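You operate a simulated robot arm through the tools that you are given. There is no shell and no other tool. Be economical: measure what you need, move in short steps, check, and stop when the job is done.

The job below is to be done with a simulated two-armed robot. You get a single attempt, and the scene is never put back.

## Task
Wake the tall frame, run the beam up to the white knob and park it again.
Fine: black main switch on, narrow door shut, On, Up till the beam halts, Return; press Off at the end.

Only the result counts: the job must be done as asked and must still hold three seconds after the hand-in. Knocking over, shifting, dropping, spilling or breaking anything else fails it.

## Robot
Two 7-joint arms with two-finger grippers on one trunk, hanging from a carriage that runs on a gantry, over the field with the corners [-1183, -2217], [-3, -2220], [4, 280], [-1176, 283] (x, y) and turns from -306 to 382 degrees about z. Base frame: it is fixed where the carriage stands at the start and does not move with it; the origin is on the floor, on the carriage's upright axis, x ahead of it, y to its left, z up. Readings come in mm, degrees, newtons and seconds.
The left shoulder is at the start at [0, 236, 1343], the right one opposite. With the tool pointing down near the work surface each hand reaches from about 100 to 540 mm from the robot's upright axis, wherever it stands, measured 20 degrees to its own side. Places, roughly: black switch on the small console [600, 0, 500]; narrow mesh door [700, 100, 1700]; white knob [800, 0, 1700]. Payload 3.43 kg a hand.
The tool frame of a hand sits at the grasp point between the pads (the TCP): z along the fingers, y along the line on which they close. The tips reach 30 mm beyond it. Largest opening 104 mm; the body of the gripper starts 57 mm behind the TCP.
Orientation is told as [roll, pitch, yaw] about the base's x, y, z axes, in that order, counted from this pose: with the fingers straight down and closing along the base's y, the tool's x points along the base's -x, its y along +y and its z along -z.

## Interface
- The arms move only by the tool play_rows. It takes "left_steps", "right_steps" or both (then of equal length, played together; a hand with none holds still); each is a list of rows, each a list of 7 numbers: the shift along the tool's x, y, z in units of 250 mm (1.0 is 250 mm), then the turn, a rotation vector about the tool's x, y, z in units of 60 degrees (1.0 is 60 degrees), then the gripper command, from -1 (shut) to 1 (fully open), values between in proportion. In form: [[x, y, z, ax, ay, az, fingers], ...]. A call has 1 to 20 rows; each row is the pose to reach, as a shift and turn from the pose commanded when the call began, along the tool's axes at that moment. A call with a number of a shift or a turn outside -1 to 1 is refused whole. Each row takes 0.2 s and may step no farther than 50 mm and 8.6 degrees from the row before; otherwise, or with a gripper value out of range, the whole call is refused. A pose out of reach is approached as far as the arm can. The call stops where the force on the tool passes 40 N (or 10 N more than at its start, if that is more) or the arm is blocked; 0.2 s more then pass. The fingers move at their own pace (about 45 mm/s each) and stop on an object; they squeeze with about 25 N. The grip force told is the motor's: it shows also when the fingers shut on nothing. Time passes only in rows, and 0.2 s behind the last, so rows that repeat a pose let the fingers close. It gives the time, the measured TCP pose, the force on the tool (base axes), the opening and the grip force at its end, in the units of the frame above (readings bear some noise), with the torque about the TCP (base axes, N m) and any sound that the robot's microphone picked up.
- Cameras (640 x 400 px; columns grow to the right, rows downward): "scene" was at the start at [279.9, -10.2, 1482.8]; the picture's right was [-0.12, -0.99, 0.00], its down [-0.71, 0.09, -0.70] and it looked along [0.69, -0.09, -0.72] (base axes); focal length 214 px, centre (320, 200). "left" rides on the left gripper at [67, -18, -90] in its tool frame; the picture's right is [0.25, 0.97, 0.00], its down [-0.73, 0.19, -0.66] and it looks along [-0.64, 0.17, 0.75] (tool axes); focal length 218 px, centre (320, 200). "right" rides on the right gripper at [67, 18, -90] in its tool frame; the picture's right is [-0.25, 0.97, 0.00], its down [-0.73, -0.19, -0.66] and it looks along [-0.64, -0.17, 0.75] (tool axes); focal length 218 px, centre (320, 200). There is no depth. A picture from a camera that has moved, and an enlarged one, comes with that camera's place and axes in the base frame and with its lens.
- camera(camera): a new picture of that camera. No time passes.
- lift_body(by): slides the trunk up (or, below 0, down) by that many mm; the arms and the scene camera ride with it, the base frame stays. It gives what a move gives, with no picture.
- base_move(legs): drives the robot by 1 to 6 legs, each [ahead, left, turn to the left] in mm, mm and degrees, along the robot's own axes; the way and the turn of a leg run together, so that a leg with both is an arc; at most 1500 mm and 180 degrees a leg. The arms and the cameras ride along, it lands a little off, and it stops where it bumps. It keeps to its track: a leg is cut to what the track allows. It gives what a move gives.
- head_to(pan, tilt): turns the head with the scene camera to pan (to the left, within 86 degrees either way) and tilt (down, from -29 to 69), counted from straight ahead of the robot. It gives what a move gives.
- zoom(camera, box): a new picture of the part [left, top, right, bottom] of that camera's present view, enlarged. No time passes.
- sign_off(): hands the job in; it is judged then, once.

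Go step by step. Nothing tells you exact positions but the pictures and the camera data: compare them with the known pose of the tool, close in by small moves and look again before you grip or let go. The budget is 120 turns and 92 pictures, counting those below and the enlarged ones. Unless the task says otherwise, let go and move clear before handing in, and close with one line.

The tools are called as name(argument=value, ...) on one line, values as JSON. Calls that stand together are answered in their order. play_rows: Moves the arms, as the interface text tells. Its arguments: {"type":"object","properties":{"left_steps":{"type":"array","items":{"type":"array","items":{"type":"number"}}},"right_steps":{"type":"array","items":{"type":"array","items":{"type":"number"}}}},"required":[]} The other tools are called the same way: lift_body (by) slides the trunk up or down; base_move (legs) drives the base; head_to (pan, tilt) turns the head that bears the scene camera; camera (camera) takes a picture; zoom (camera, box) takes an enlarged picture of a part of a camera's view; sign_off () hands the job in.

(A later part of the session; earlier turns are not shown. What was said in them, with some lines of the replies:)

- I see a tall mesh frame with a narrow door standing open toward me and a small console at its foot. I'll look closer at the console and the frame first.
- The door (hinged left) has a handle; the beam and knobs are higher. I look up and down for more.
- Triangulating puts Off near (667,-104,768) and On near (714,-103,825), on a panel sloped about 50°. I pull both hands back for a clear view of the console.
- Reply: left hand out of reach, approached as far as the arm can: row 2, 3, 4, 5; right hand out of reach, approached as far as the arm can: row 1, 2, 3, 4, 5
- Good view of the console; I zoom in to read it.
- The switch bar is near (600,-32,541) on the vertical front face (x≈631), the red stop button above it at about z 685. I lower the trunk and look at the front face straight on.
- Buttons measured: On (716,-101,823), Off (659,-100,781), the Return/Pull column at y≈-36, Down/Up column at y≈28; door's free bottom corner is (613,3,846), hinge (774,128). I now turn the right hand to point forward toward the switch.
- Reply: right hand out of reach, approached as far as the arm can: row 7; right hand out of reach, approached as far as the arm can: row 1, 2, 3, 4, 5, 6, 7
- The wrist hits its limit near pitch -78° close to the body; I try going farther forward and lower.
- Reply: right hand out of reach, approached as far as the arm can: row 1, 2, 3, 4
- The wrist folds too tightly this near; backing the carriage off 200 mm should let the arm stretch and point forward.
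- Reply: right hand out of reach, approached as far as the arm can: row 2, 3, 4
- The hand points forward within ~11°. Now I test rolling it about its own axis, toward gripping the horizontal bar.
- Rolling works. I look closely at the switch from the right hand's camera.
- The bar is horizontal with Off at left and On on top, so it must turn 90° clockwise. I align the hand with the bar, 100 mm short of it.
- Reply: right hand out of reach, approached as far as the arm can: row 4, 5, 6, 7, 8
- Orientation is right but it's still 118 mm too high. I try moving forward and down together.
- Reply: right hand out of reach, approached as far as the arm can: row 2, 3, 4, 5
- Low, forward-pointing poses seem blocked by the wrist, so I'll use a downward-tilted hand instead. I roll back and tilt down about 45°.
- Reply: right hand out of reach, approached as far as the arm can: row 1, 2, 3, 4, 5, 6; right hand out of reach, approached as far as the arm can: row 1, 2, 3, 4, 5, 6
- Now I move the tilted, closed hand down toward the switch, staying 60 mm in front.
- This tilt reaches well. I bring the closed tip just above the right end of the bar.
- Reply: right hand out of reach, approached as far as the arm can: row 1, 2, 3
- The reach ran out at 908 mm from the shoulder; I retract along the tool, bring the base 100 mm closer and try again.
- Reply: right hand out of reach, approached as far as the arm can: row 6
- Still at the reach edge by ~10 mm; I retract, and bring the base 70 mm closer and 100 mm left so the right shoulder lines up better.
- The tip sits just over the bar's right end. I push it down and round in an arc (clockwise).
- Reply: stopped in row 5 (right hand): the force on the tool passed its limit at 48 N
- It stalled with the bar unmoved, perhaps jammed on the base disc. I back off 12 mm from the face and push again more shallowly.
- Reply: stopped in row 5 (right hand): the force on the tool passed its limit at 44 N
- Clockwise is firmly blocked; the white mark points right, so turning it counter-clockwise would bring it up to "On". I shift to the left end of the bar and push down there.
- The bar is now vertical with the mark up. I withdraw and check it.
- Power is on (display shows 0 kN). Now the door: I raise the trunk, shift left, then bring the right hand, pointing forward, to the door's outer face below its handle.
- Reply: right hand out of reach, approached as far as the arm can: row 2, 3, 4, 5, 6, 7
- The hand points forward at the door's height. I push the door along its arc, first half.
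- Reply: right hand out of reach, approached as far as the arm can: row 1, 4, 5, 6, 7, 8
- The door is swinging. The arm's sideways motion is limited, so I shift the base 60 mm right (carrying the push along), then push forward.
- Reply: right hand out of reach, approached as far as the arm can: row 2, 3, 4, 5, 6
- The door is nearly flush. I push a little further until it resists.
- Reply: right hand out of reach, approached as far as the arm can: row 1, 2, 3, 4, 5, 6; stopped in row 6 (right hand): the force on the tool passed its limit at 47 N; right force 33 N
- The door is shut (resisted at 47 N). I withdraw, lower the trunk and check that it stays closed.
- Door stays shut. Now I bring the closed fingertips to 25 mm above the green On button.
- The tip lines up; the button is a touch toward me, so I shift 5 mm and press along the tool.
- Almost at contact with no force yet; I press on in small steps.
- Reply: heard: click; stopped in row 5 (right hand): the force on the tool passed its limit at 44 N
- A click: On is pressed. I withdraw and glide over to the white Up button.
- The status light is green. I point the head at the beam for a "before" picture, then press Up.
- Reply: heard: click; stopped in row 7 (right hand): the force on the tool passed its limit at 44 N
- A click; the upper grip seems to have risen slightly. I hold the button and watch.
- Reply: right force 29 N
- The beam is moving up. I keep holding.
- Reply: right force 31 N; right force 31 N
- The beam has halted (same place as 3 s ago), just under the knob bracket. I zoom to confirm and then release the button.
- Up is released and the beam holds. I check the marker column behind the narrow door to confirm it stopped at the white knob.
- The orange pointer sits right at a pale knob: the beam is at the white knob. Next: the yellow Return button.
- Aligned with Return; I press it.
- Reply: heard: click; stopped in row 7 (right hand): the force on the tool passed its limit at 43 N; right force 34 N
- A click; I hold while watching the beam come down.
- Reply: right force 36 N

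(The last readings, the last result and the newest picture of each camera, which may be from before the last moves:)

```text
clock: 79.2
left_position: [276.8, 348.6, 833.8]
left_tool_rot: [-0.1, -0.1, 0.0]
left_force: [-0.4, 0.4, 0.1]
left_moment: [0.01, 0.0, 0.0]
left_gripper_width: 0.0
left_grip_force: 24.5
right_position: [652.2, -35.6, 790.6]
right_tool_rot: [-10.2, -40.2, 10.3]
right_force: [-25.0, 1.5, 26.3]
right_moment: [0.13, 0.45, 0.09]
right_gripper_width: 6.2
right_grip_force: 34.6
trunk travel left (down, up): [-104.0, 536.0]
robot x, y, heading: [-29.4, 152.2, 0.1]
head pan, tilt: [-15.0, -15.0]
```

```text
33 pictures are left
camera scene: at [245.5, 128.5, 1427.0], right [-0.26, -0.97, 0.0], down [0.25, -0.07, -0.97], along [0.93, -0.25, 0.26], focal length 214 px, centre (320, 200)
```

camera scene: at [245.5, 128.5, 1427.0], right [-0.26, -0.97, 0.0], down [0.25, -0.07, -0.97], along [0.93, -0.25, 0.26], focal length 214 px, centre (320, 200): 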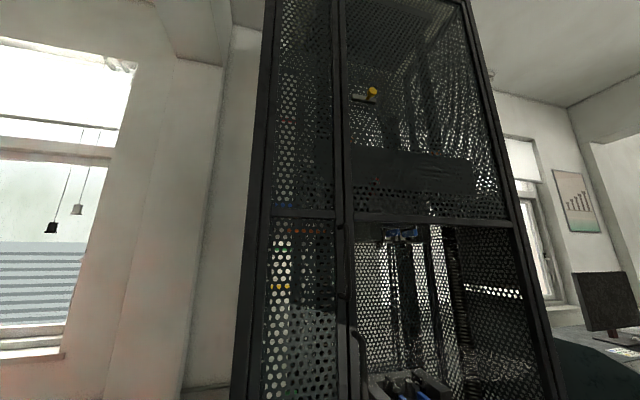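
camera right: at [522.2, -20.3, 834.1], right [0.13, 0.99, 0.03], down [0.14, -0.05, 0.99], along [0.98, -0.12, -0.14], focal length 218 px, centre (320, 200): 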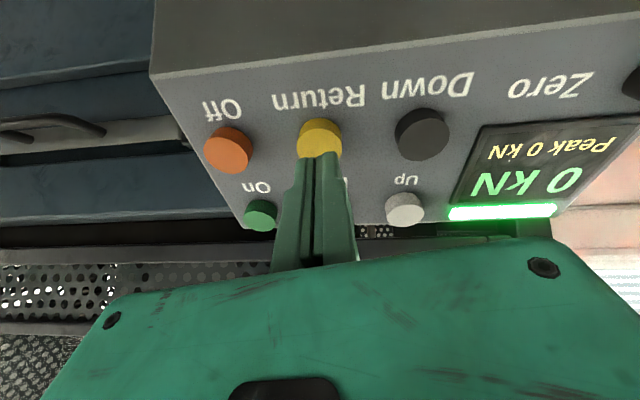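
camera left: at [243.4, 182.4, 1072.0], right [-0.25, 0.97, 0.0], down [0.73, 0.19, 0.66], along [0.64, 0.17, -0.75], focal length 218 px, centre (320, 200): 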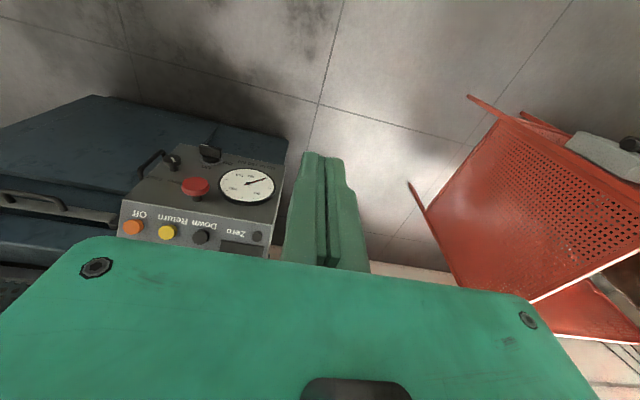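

play_rows(right_steps=[[0, 0, 0, 0, 0, 0, -1], [0, 0, 0, 0, 0, 0, -1], [0, 0, 0, 0, 0, 0, -1], [0, 0, 0, 0, 0, 0, -1], [0, 0, 0, 0, 0, 0, -1], [0, 0, 0, 0, 0, 0, -1], [0, 0, 0, 0, 0, 0, -1], [0, 0, 0, 0, 0, 0, -1], [0, 0, 0, 0, 0, 0, -1], [0, 0, 0, 0, 0, 0, -1], [0, 0, 0, 0, 0, 0, -1], [0, 0, 0, 0, 0, 0, -1], [0, 0, 0, 0, 0, 0, -1], [0, 0, 0, 0, 0, 0, -1], [0, 0, 0, 0, 0, 0, -1], [0, 0, 0, 0, 0, 0, -1], [0, 0, 0, 0, 0, 0, -1], [0, 0, 0, 0, 0, 0, -1], [0, 0, 0, 0, 0, 0, -1], [0, 0, 0, 0, 0, 0, -1]])

camera(camera="scene")

play_rows(right_steps=[[0, 0, 0, 0, 0, 0, -1], [0, 0, 0, 0, 0, 0, -1], [0, 0, 0, 0, 0, 0, -1], [0, 0, 0, 0, 0, 0, -1], [0, 0, 0, 0, 0, 0, -1], [0, 0, 0, 0, 0, 0, -1], [0, 0, 0, 0, 0, 0, -1], [0, 0, 0, 0, 0, 0, -1], [0, 0, 0, 0, 0, 0, -1], [0, 0, 0, 0, 0, 0, -1], [0, 0, 0, 0, 0, 0, -1], [0, 0, 0, 0, 0, 0, -1], [0, 0, 0, 0, 0, 0, -1], [0, 0, 0, 0, 0, 0, -1], [0, 0, 0, 0, 0, 0, -1]])

camera(camera="scene")

```text
clock: 83.3
left_position: [276.9, 349.1, 832.4]
left_tool_rot: [-0.1, -0.2, -0.1]
left_force: [-0.3, -0.6, 0.7]
left_moment: [0.03, 0.01, 0.02]
left_gripper_width: 0.0
left_grip_force: 25.4
right_position: [653.9, -34.6, 792.5]
right_tool_rot: [-10.2, -40.3, 10.2]
right_force: [-25.0, 1.8, 26.9]
right_moment: [0.11, 0.42, 0.07]
right_gripper_width: 6.1
right_grip_force: 34.7
trunk travel left (down, up): [-104.0, 536.0]
robot x, y, heading: [-30.4, 150.2, 0.1]
head pan, tilt: [-15.0, -15.0]
```

```text
32 pictures are left
camera scene: at [245.6, 128.5, 1427.1], right [-0.26, -0.97, 0.0], down [0.25, -0.07, -0.97], along [0.93, -0.25, 0.26], focal length 214 px, centre (320, 200)
```

scene: 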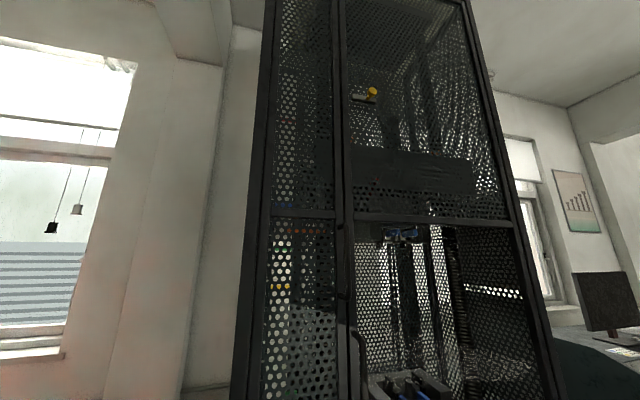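

```text
clock: 86.5
left_position: [277.7, 349.2, 831.6]
left_tool_rot: [-0.1, -0.2, 0.0]
left_force: [-0.3, 0.6, -0.1]
left_moment: [0.01, 0.02, 0.01]
left_gripper_width: 0.1
left_grip_force: 25.2
right_position: [653.7, -35.3, 790.7]
right_tool_rot: [-10.2, -40.3, 10.3]
right_force: [-23.8, 0.9, 27.3]
right_moment: [0.09, 0.4, 0.09]
right_gripper_width: 6.0
right_grip_force: 34.8
trunk travel left (down, up): [-104.0, 536.0]
robot x, y, heading: [-30.8, 149.8, 0.2]
head pan, tilt: [-15.0, -15.0]
```

```text
31 pictures are left
camera scene: at [245.7, 128.5, 1427.1], right [-0.26, -0.97, 0.0], down [0.25, -0.07, -0.97], along [0.93, -0.25, 0.26], focal length 214 px, centre (320, 200)
```

scene: 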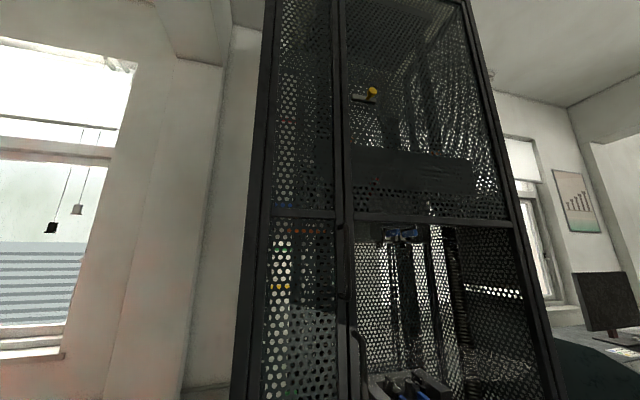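

The beam has stopped again. I zoom in on the marker column to see where it parked.

zoom(camera="scene", box=[250, 190, 346, 250])

zoom(camera="scene", box=[250, 240, 346, 300])

```text
6.67 times, centred on (298, 220) of scene
camera zoom: at [245.7, 128.5, 1427.1], right [-0.26, -0.97, 0.0], down [0.25, -0.07, -0.97], along [0.93, -0.25, 0.26], focal length 1430 px, centre (467, 67)
```

zoom: 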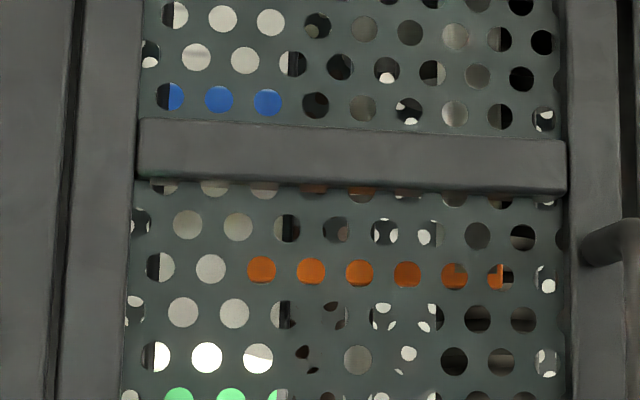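

```text
6.67 times, centred on (298, 270) of scene
camera zoom: at [245.7, 128.5, 1427.1], right [-0.26, -0.97, 0.0], down [0.25, -0.07, -0.97], along [0.93, -0.25, 0.26], focal length 1430 px, centre (467, -267)
```

zoom: 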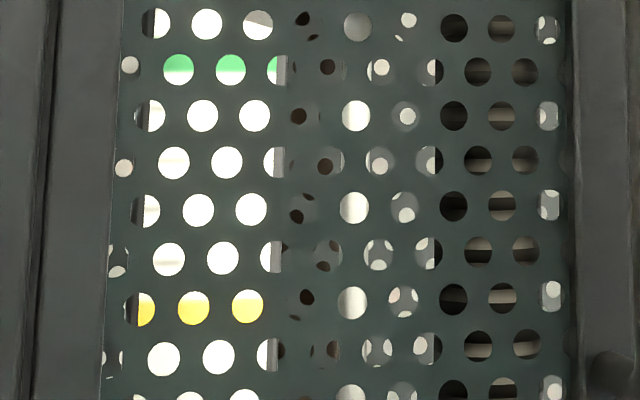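

It rests steadily between the blue and green marks. I release Return and check the display and beam.

play_rows(right_steps=[[0, 0, -0.06, 0, 0, 0, -1], [0, 0, -0.12, 0, 0, 0, -1], [0, 0, -0.18, 0, 0, 0, -1], [0, 0, -0.18, 0, 0, 0, -1], [0, 0, -0.18, 0, 0, 0, -1], [0, 0, -0.18, 0, 0, 0, -1], [0, 0, -0.18, 0, 0, 0, -1]])

camera(camera="scene")

camera(camera="right")

```text
clock: 88.2
left_position: [280.2, 349.1, 832.1]
left_tool_rot: [0.1, -0.2, 0.0]
left_force: [0.0, -0.2, -0.6]
left_moment: [0.01, 0.02, -0.02]
left_gripper_width: 0.0
left_grip_force: 24.9
right_position: [627.3, -30.4, 825.1]
right_tool_rot: [-10.1, -40.3, 10.2]
right_force: [0.3, 0.0, -0.4]
right_moment: [-0.02, 0.02, 0.0]
right_gripper_width: 0.0
right_grip_force: 34.8
trunk travel left (down, up): [-104.0, 536.0]
robot x, y, heading: [-32.4, 150.7, 0.0]
head pan, tilt: [-15.0, -15.0]
```

```text
28 pictures are left
camera scene: at [247.2, 128.8, 1427.5], right [-0.26, -0.97, 0.0], down [0.25, -0.07, -0.97], along [0.93, -0.25, 0.26], focal length 214 px, centre (320, 200)
```

scene: 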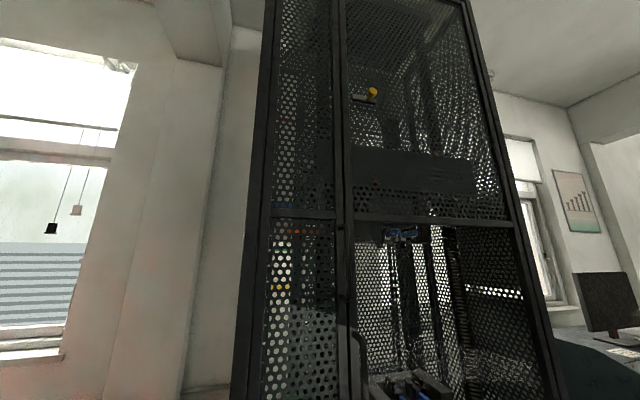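

```text
27 pictures are left
camera right: at [514.9, -18.4, 847.0], right [0.13, 0.99, 0.03], down [0.13, -0.05, 0.99], along [0.98, -0.12, -0.13], focal length 218 px, centre (320, 200)
```

right: 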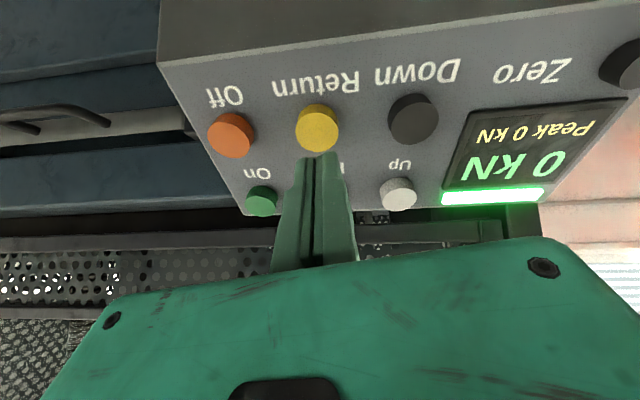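

All steady with the green light on. Now over to the orange Off button.

play_rows(right_steps=[[0.018, -0.13, 0.0, 0, 0, 0, -1], [0.054, -0.264, 0.056, 0, 0, 0, -1], [0.054, -0.264, 0.056, 0, 0, 0, -1]])

camera(camera="right")

```text
clock: 89.0
left_position: [279.8, 351.0, 833.0]
left_tool_rot: [0.0, -0.3, 0.0]
left_force: [0.3, 0.0, 0.1]
left_moment: [-0.03, 0.0, 0.02]
left_gripper_width: 0.1
left_grip_force: 25.3
right_position: [629.5, -101.1, 815.6]
right_tool_rot: [-10.0, -40.3, 10.2]
right_force: [0.2, -0.1, 0.3]
right_moment: [-0.01, 0.01, 0.02]
right_gripper_width: 0.0
right_grip_force: 34.3
trunk travel left (down, up): [-104.0, 536.0]
robot x, y, heading: [-29.5, 148.1, 0.2]
head pan, tilt: [-15.0, -15.0]
```

```text
26 pictures are left
camera right: at [518.2, -87.5, 837.7], right [0.13, 0.99, 0.03], down [0.13, -0.05, 0.99], along [0.98, -0.12, -0.13], focal length 218 px, centre (320, 200)
```

right: 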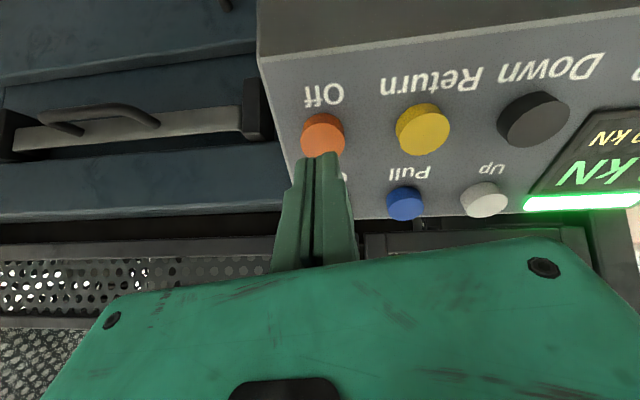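

Aligned with Off; I press, then withdraw and look.

play_rows(right_steps=[[0, 0, 0.04, 0, 0, 0, -1], [0, 0, 0.08, 0, 0, 0, -1], [0, 0, 0.095, 0, 0, 0, -1], [0, 0, 0.11, 0, 0, 0, -1], [0, 0, 0.125, 0, 0, 0, -1], [0, 0, 0.14, 0, 0, 0, -1], [0, 0, 0.155, 0, 0, 0, -1], [0, 0, 0.17, 0, 0, 0, -1]])

play_rows(right_steps=[[0, 0, -0.1, 0, 0, 0, -1], [0, 0, -0.25, 0, 0, 0, -1], [0, 0, -0.4, 0, 0, 0, -1], [0, 0, -0.55, 0, 0, 0, -1]])

head_to(pan=0, tilt=25)

camera(camera="scene")

camera(camera="right")

```text
clock: 90.6
left_position: [276.8, 349.6, 832.2]
left_tool_rot: [-0.1, -0.2, -0.1]
left_force: [0.5, -0.1, -0.6]
left_moment: [-0.02, 0.04, -0.02]
left_gripper_width: 0.0
left_grip_force: 25.0
right_position: [653.1, -102.0, 791.1]
right_tool_rot: [-9.9, -40.7, 10.2]
right_force: [-28.8, 1.3, 14.7]
right_moment: [0.04, 0.53, 0.09]
right_gripper_width: 5.9
right_grip_force: 34.9
trunk travel left (down, up): [-104.0, 536.0]
robot x, y, heading: [-33.1, 150.4, 0.1]
head pan, tilt: [-15.0, -15.0]
heard: click
stopped in row 8 (right hand): the force on the tool passed its limit at 44 N (the readings are from after the stop); the commanded pose is now the measured one
```

```text
clock: 91.6
left_position: [279.3, 350.5, 832.6]
left_tool_rot: [0.0, -0.2, 0.0]
left_force: [0.0, 0.4, -0.5]
left_moment: [0.0, 0.0, 0.01]
left_gripper_width: 0.2
left_grip_force: 24.8
right_position: [563.7, -95.0, 894.5]
right_tool_rot: [-10.0, -40.6, 10.3]
right_force: [-0.1, -0.1, -0.6]
right_moment: [-0.01, 0.01, 0.0]
right_gripper_width: 0.0
right_grip_force: 34.6
trunk travel left (down, up): [-104.0, 536.0]
robot x, y, heading: [-29.3, 151.3, -0.0]
head pan, tilt: [-15.0, -15.0]
```

```text
clock: 92.7
left_position: [279.9, 349.3, 832.4]
left_tool_rot: [-0.1, -0.3, 0.0]
left_force: [1.5, 0.2, -0.1]
left_moment: [0.0, 0.0, -0.01]
left_gripper_width: 0.1
left_grip_force: 25.0
right_position: [565.0, -94.4, 895.0]
right_tool_rot: [-10.1, -40.9, 10.2]
right_force: [0.1, 0.1, -0.8]
right_moment: [-0.01, 0.03, 0.0]
right_gripper_width: 0.0
right_grip_force: 34.9
trunk travel left (down, up): [-104.0, 536.0]
robot x, y, heading: [-30.8, 148.1, -0.1]
head pan, tilt: [0.0, 25.0]
```

```text
25 pictures are left
camera scene: at [261.2, 149.5, 1364.8], right [0.0, -1.0, 0.0], down [-0.42, 0.0, -0.91], along [0.91, 0.0, -0.42], focal length 214 px, centre (320, 200)
```

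scene: 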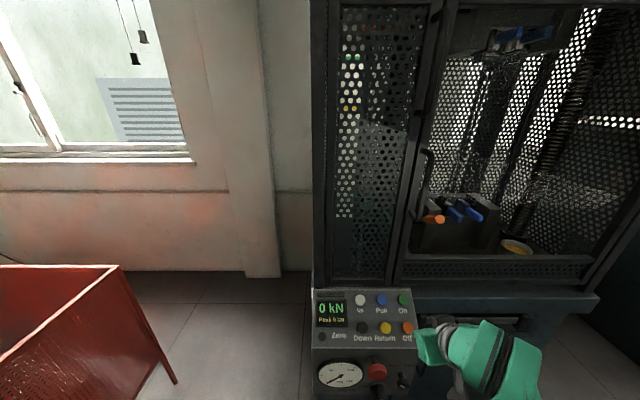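

```text
24 pictures are left
camera right: at [453.3, -80.9, 916.3], right [0.13, 0.99, 0.04], down [0.12, -0.05, 0.99], along [0.98, -0.12, -0.13], focal length 218 px, centre (320, 200)
```

right: 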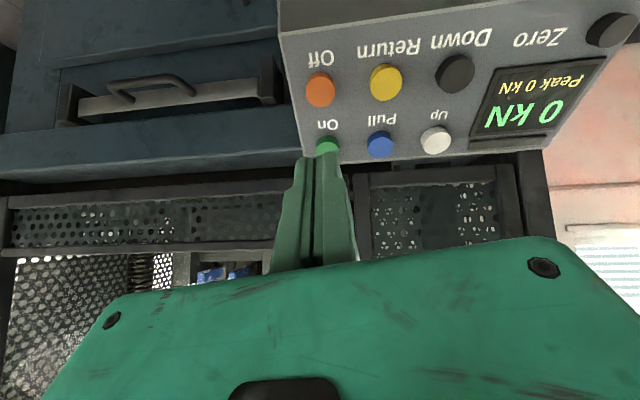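

The status light is out, the beam is parked, the door is shut, the main switch is on and the hands are clear. I'm handing in.

sign_off()

```text
The job is handed in.
```

The frame was woken, the beam ran up until it halted at the white knob, Return parked it, and Off was pressed at the end; the narrow door is shut and the main switch is still on.
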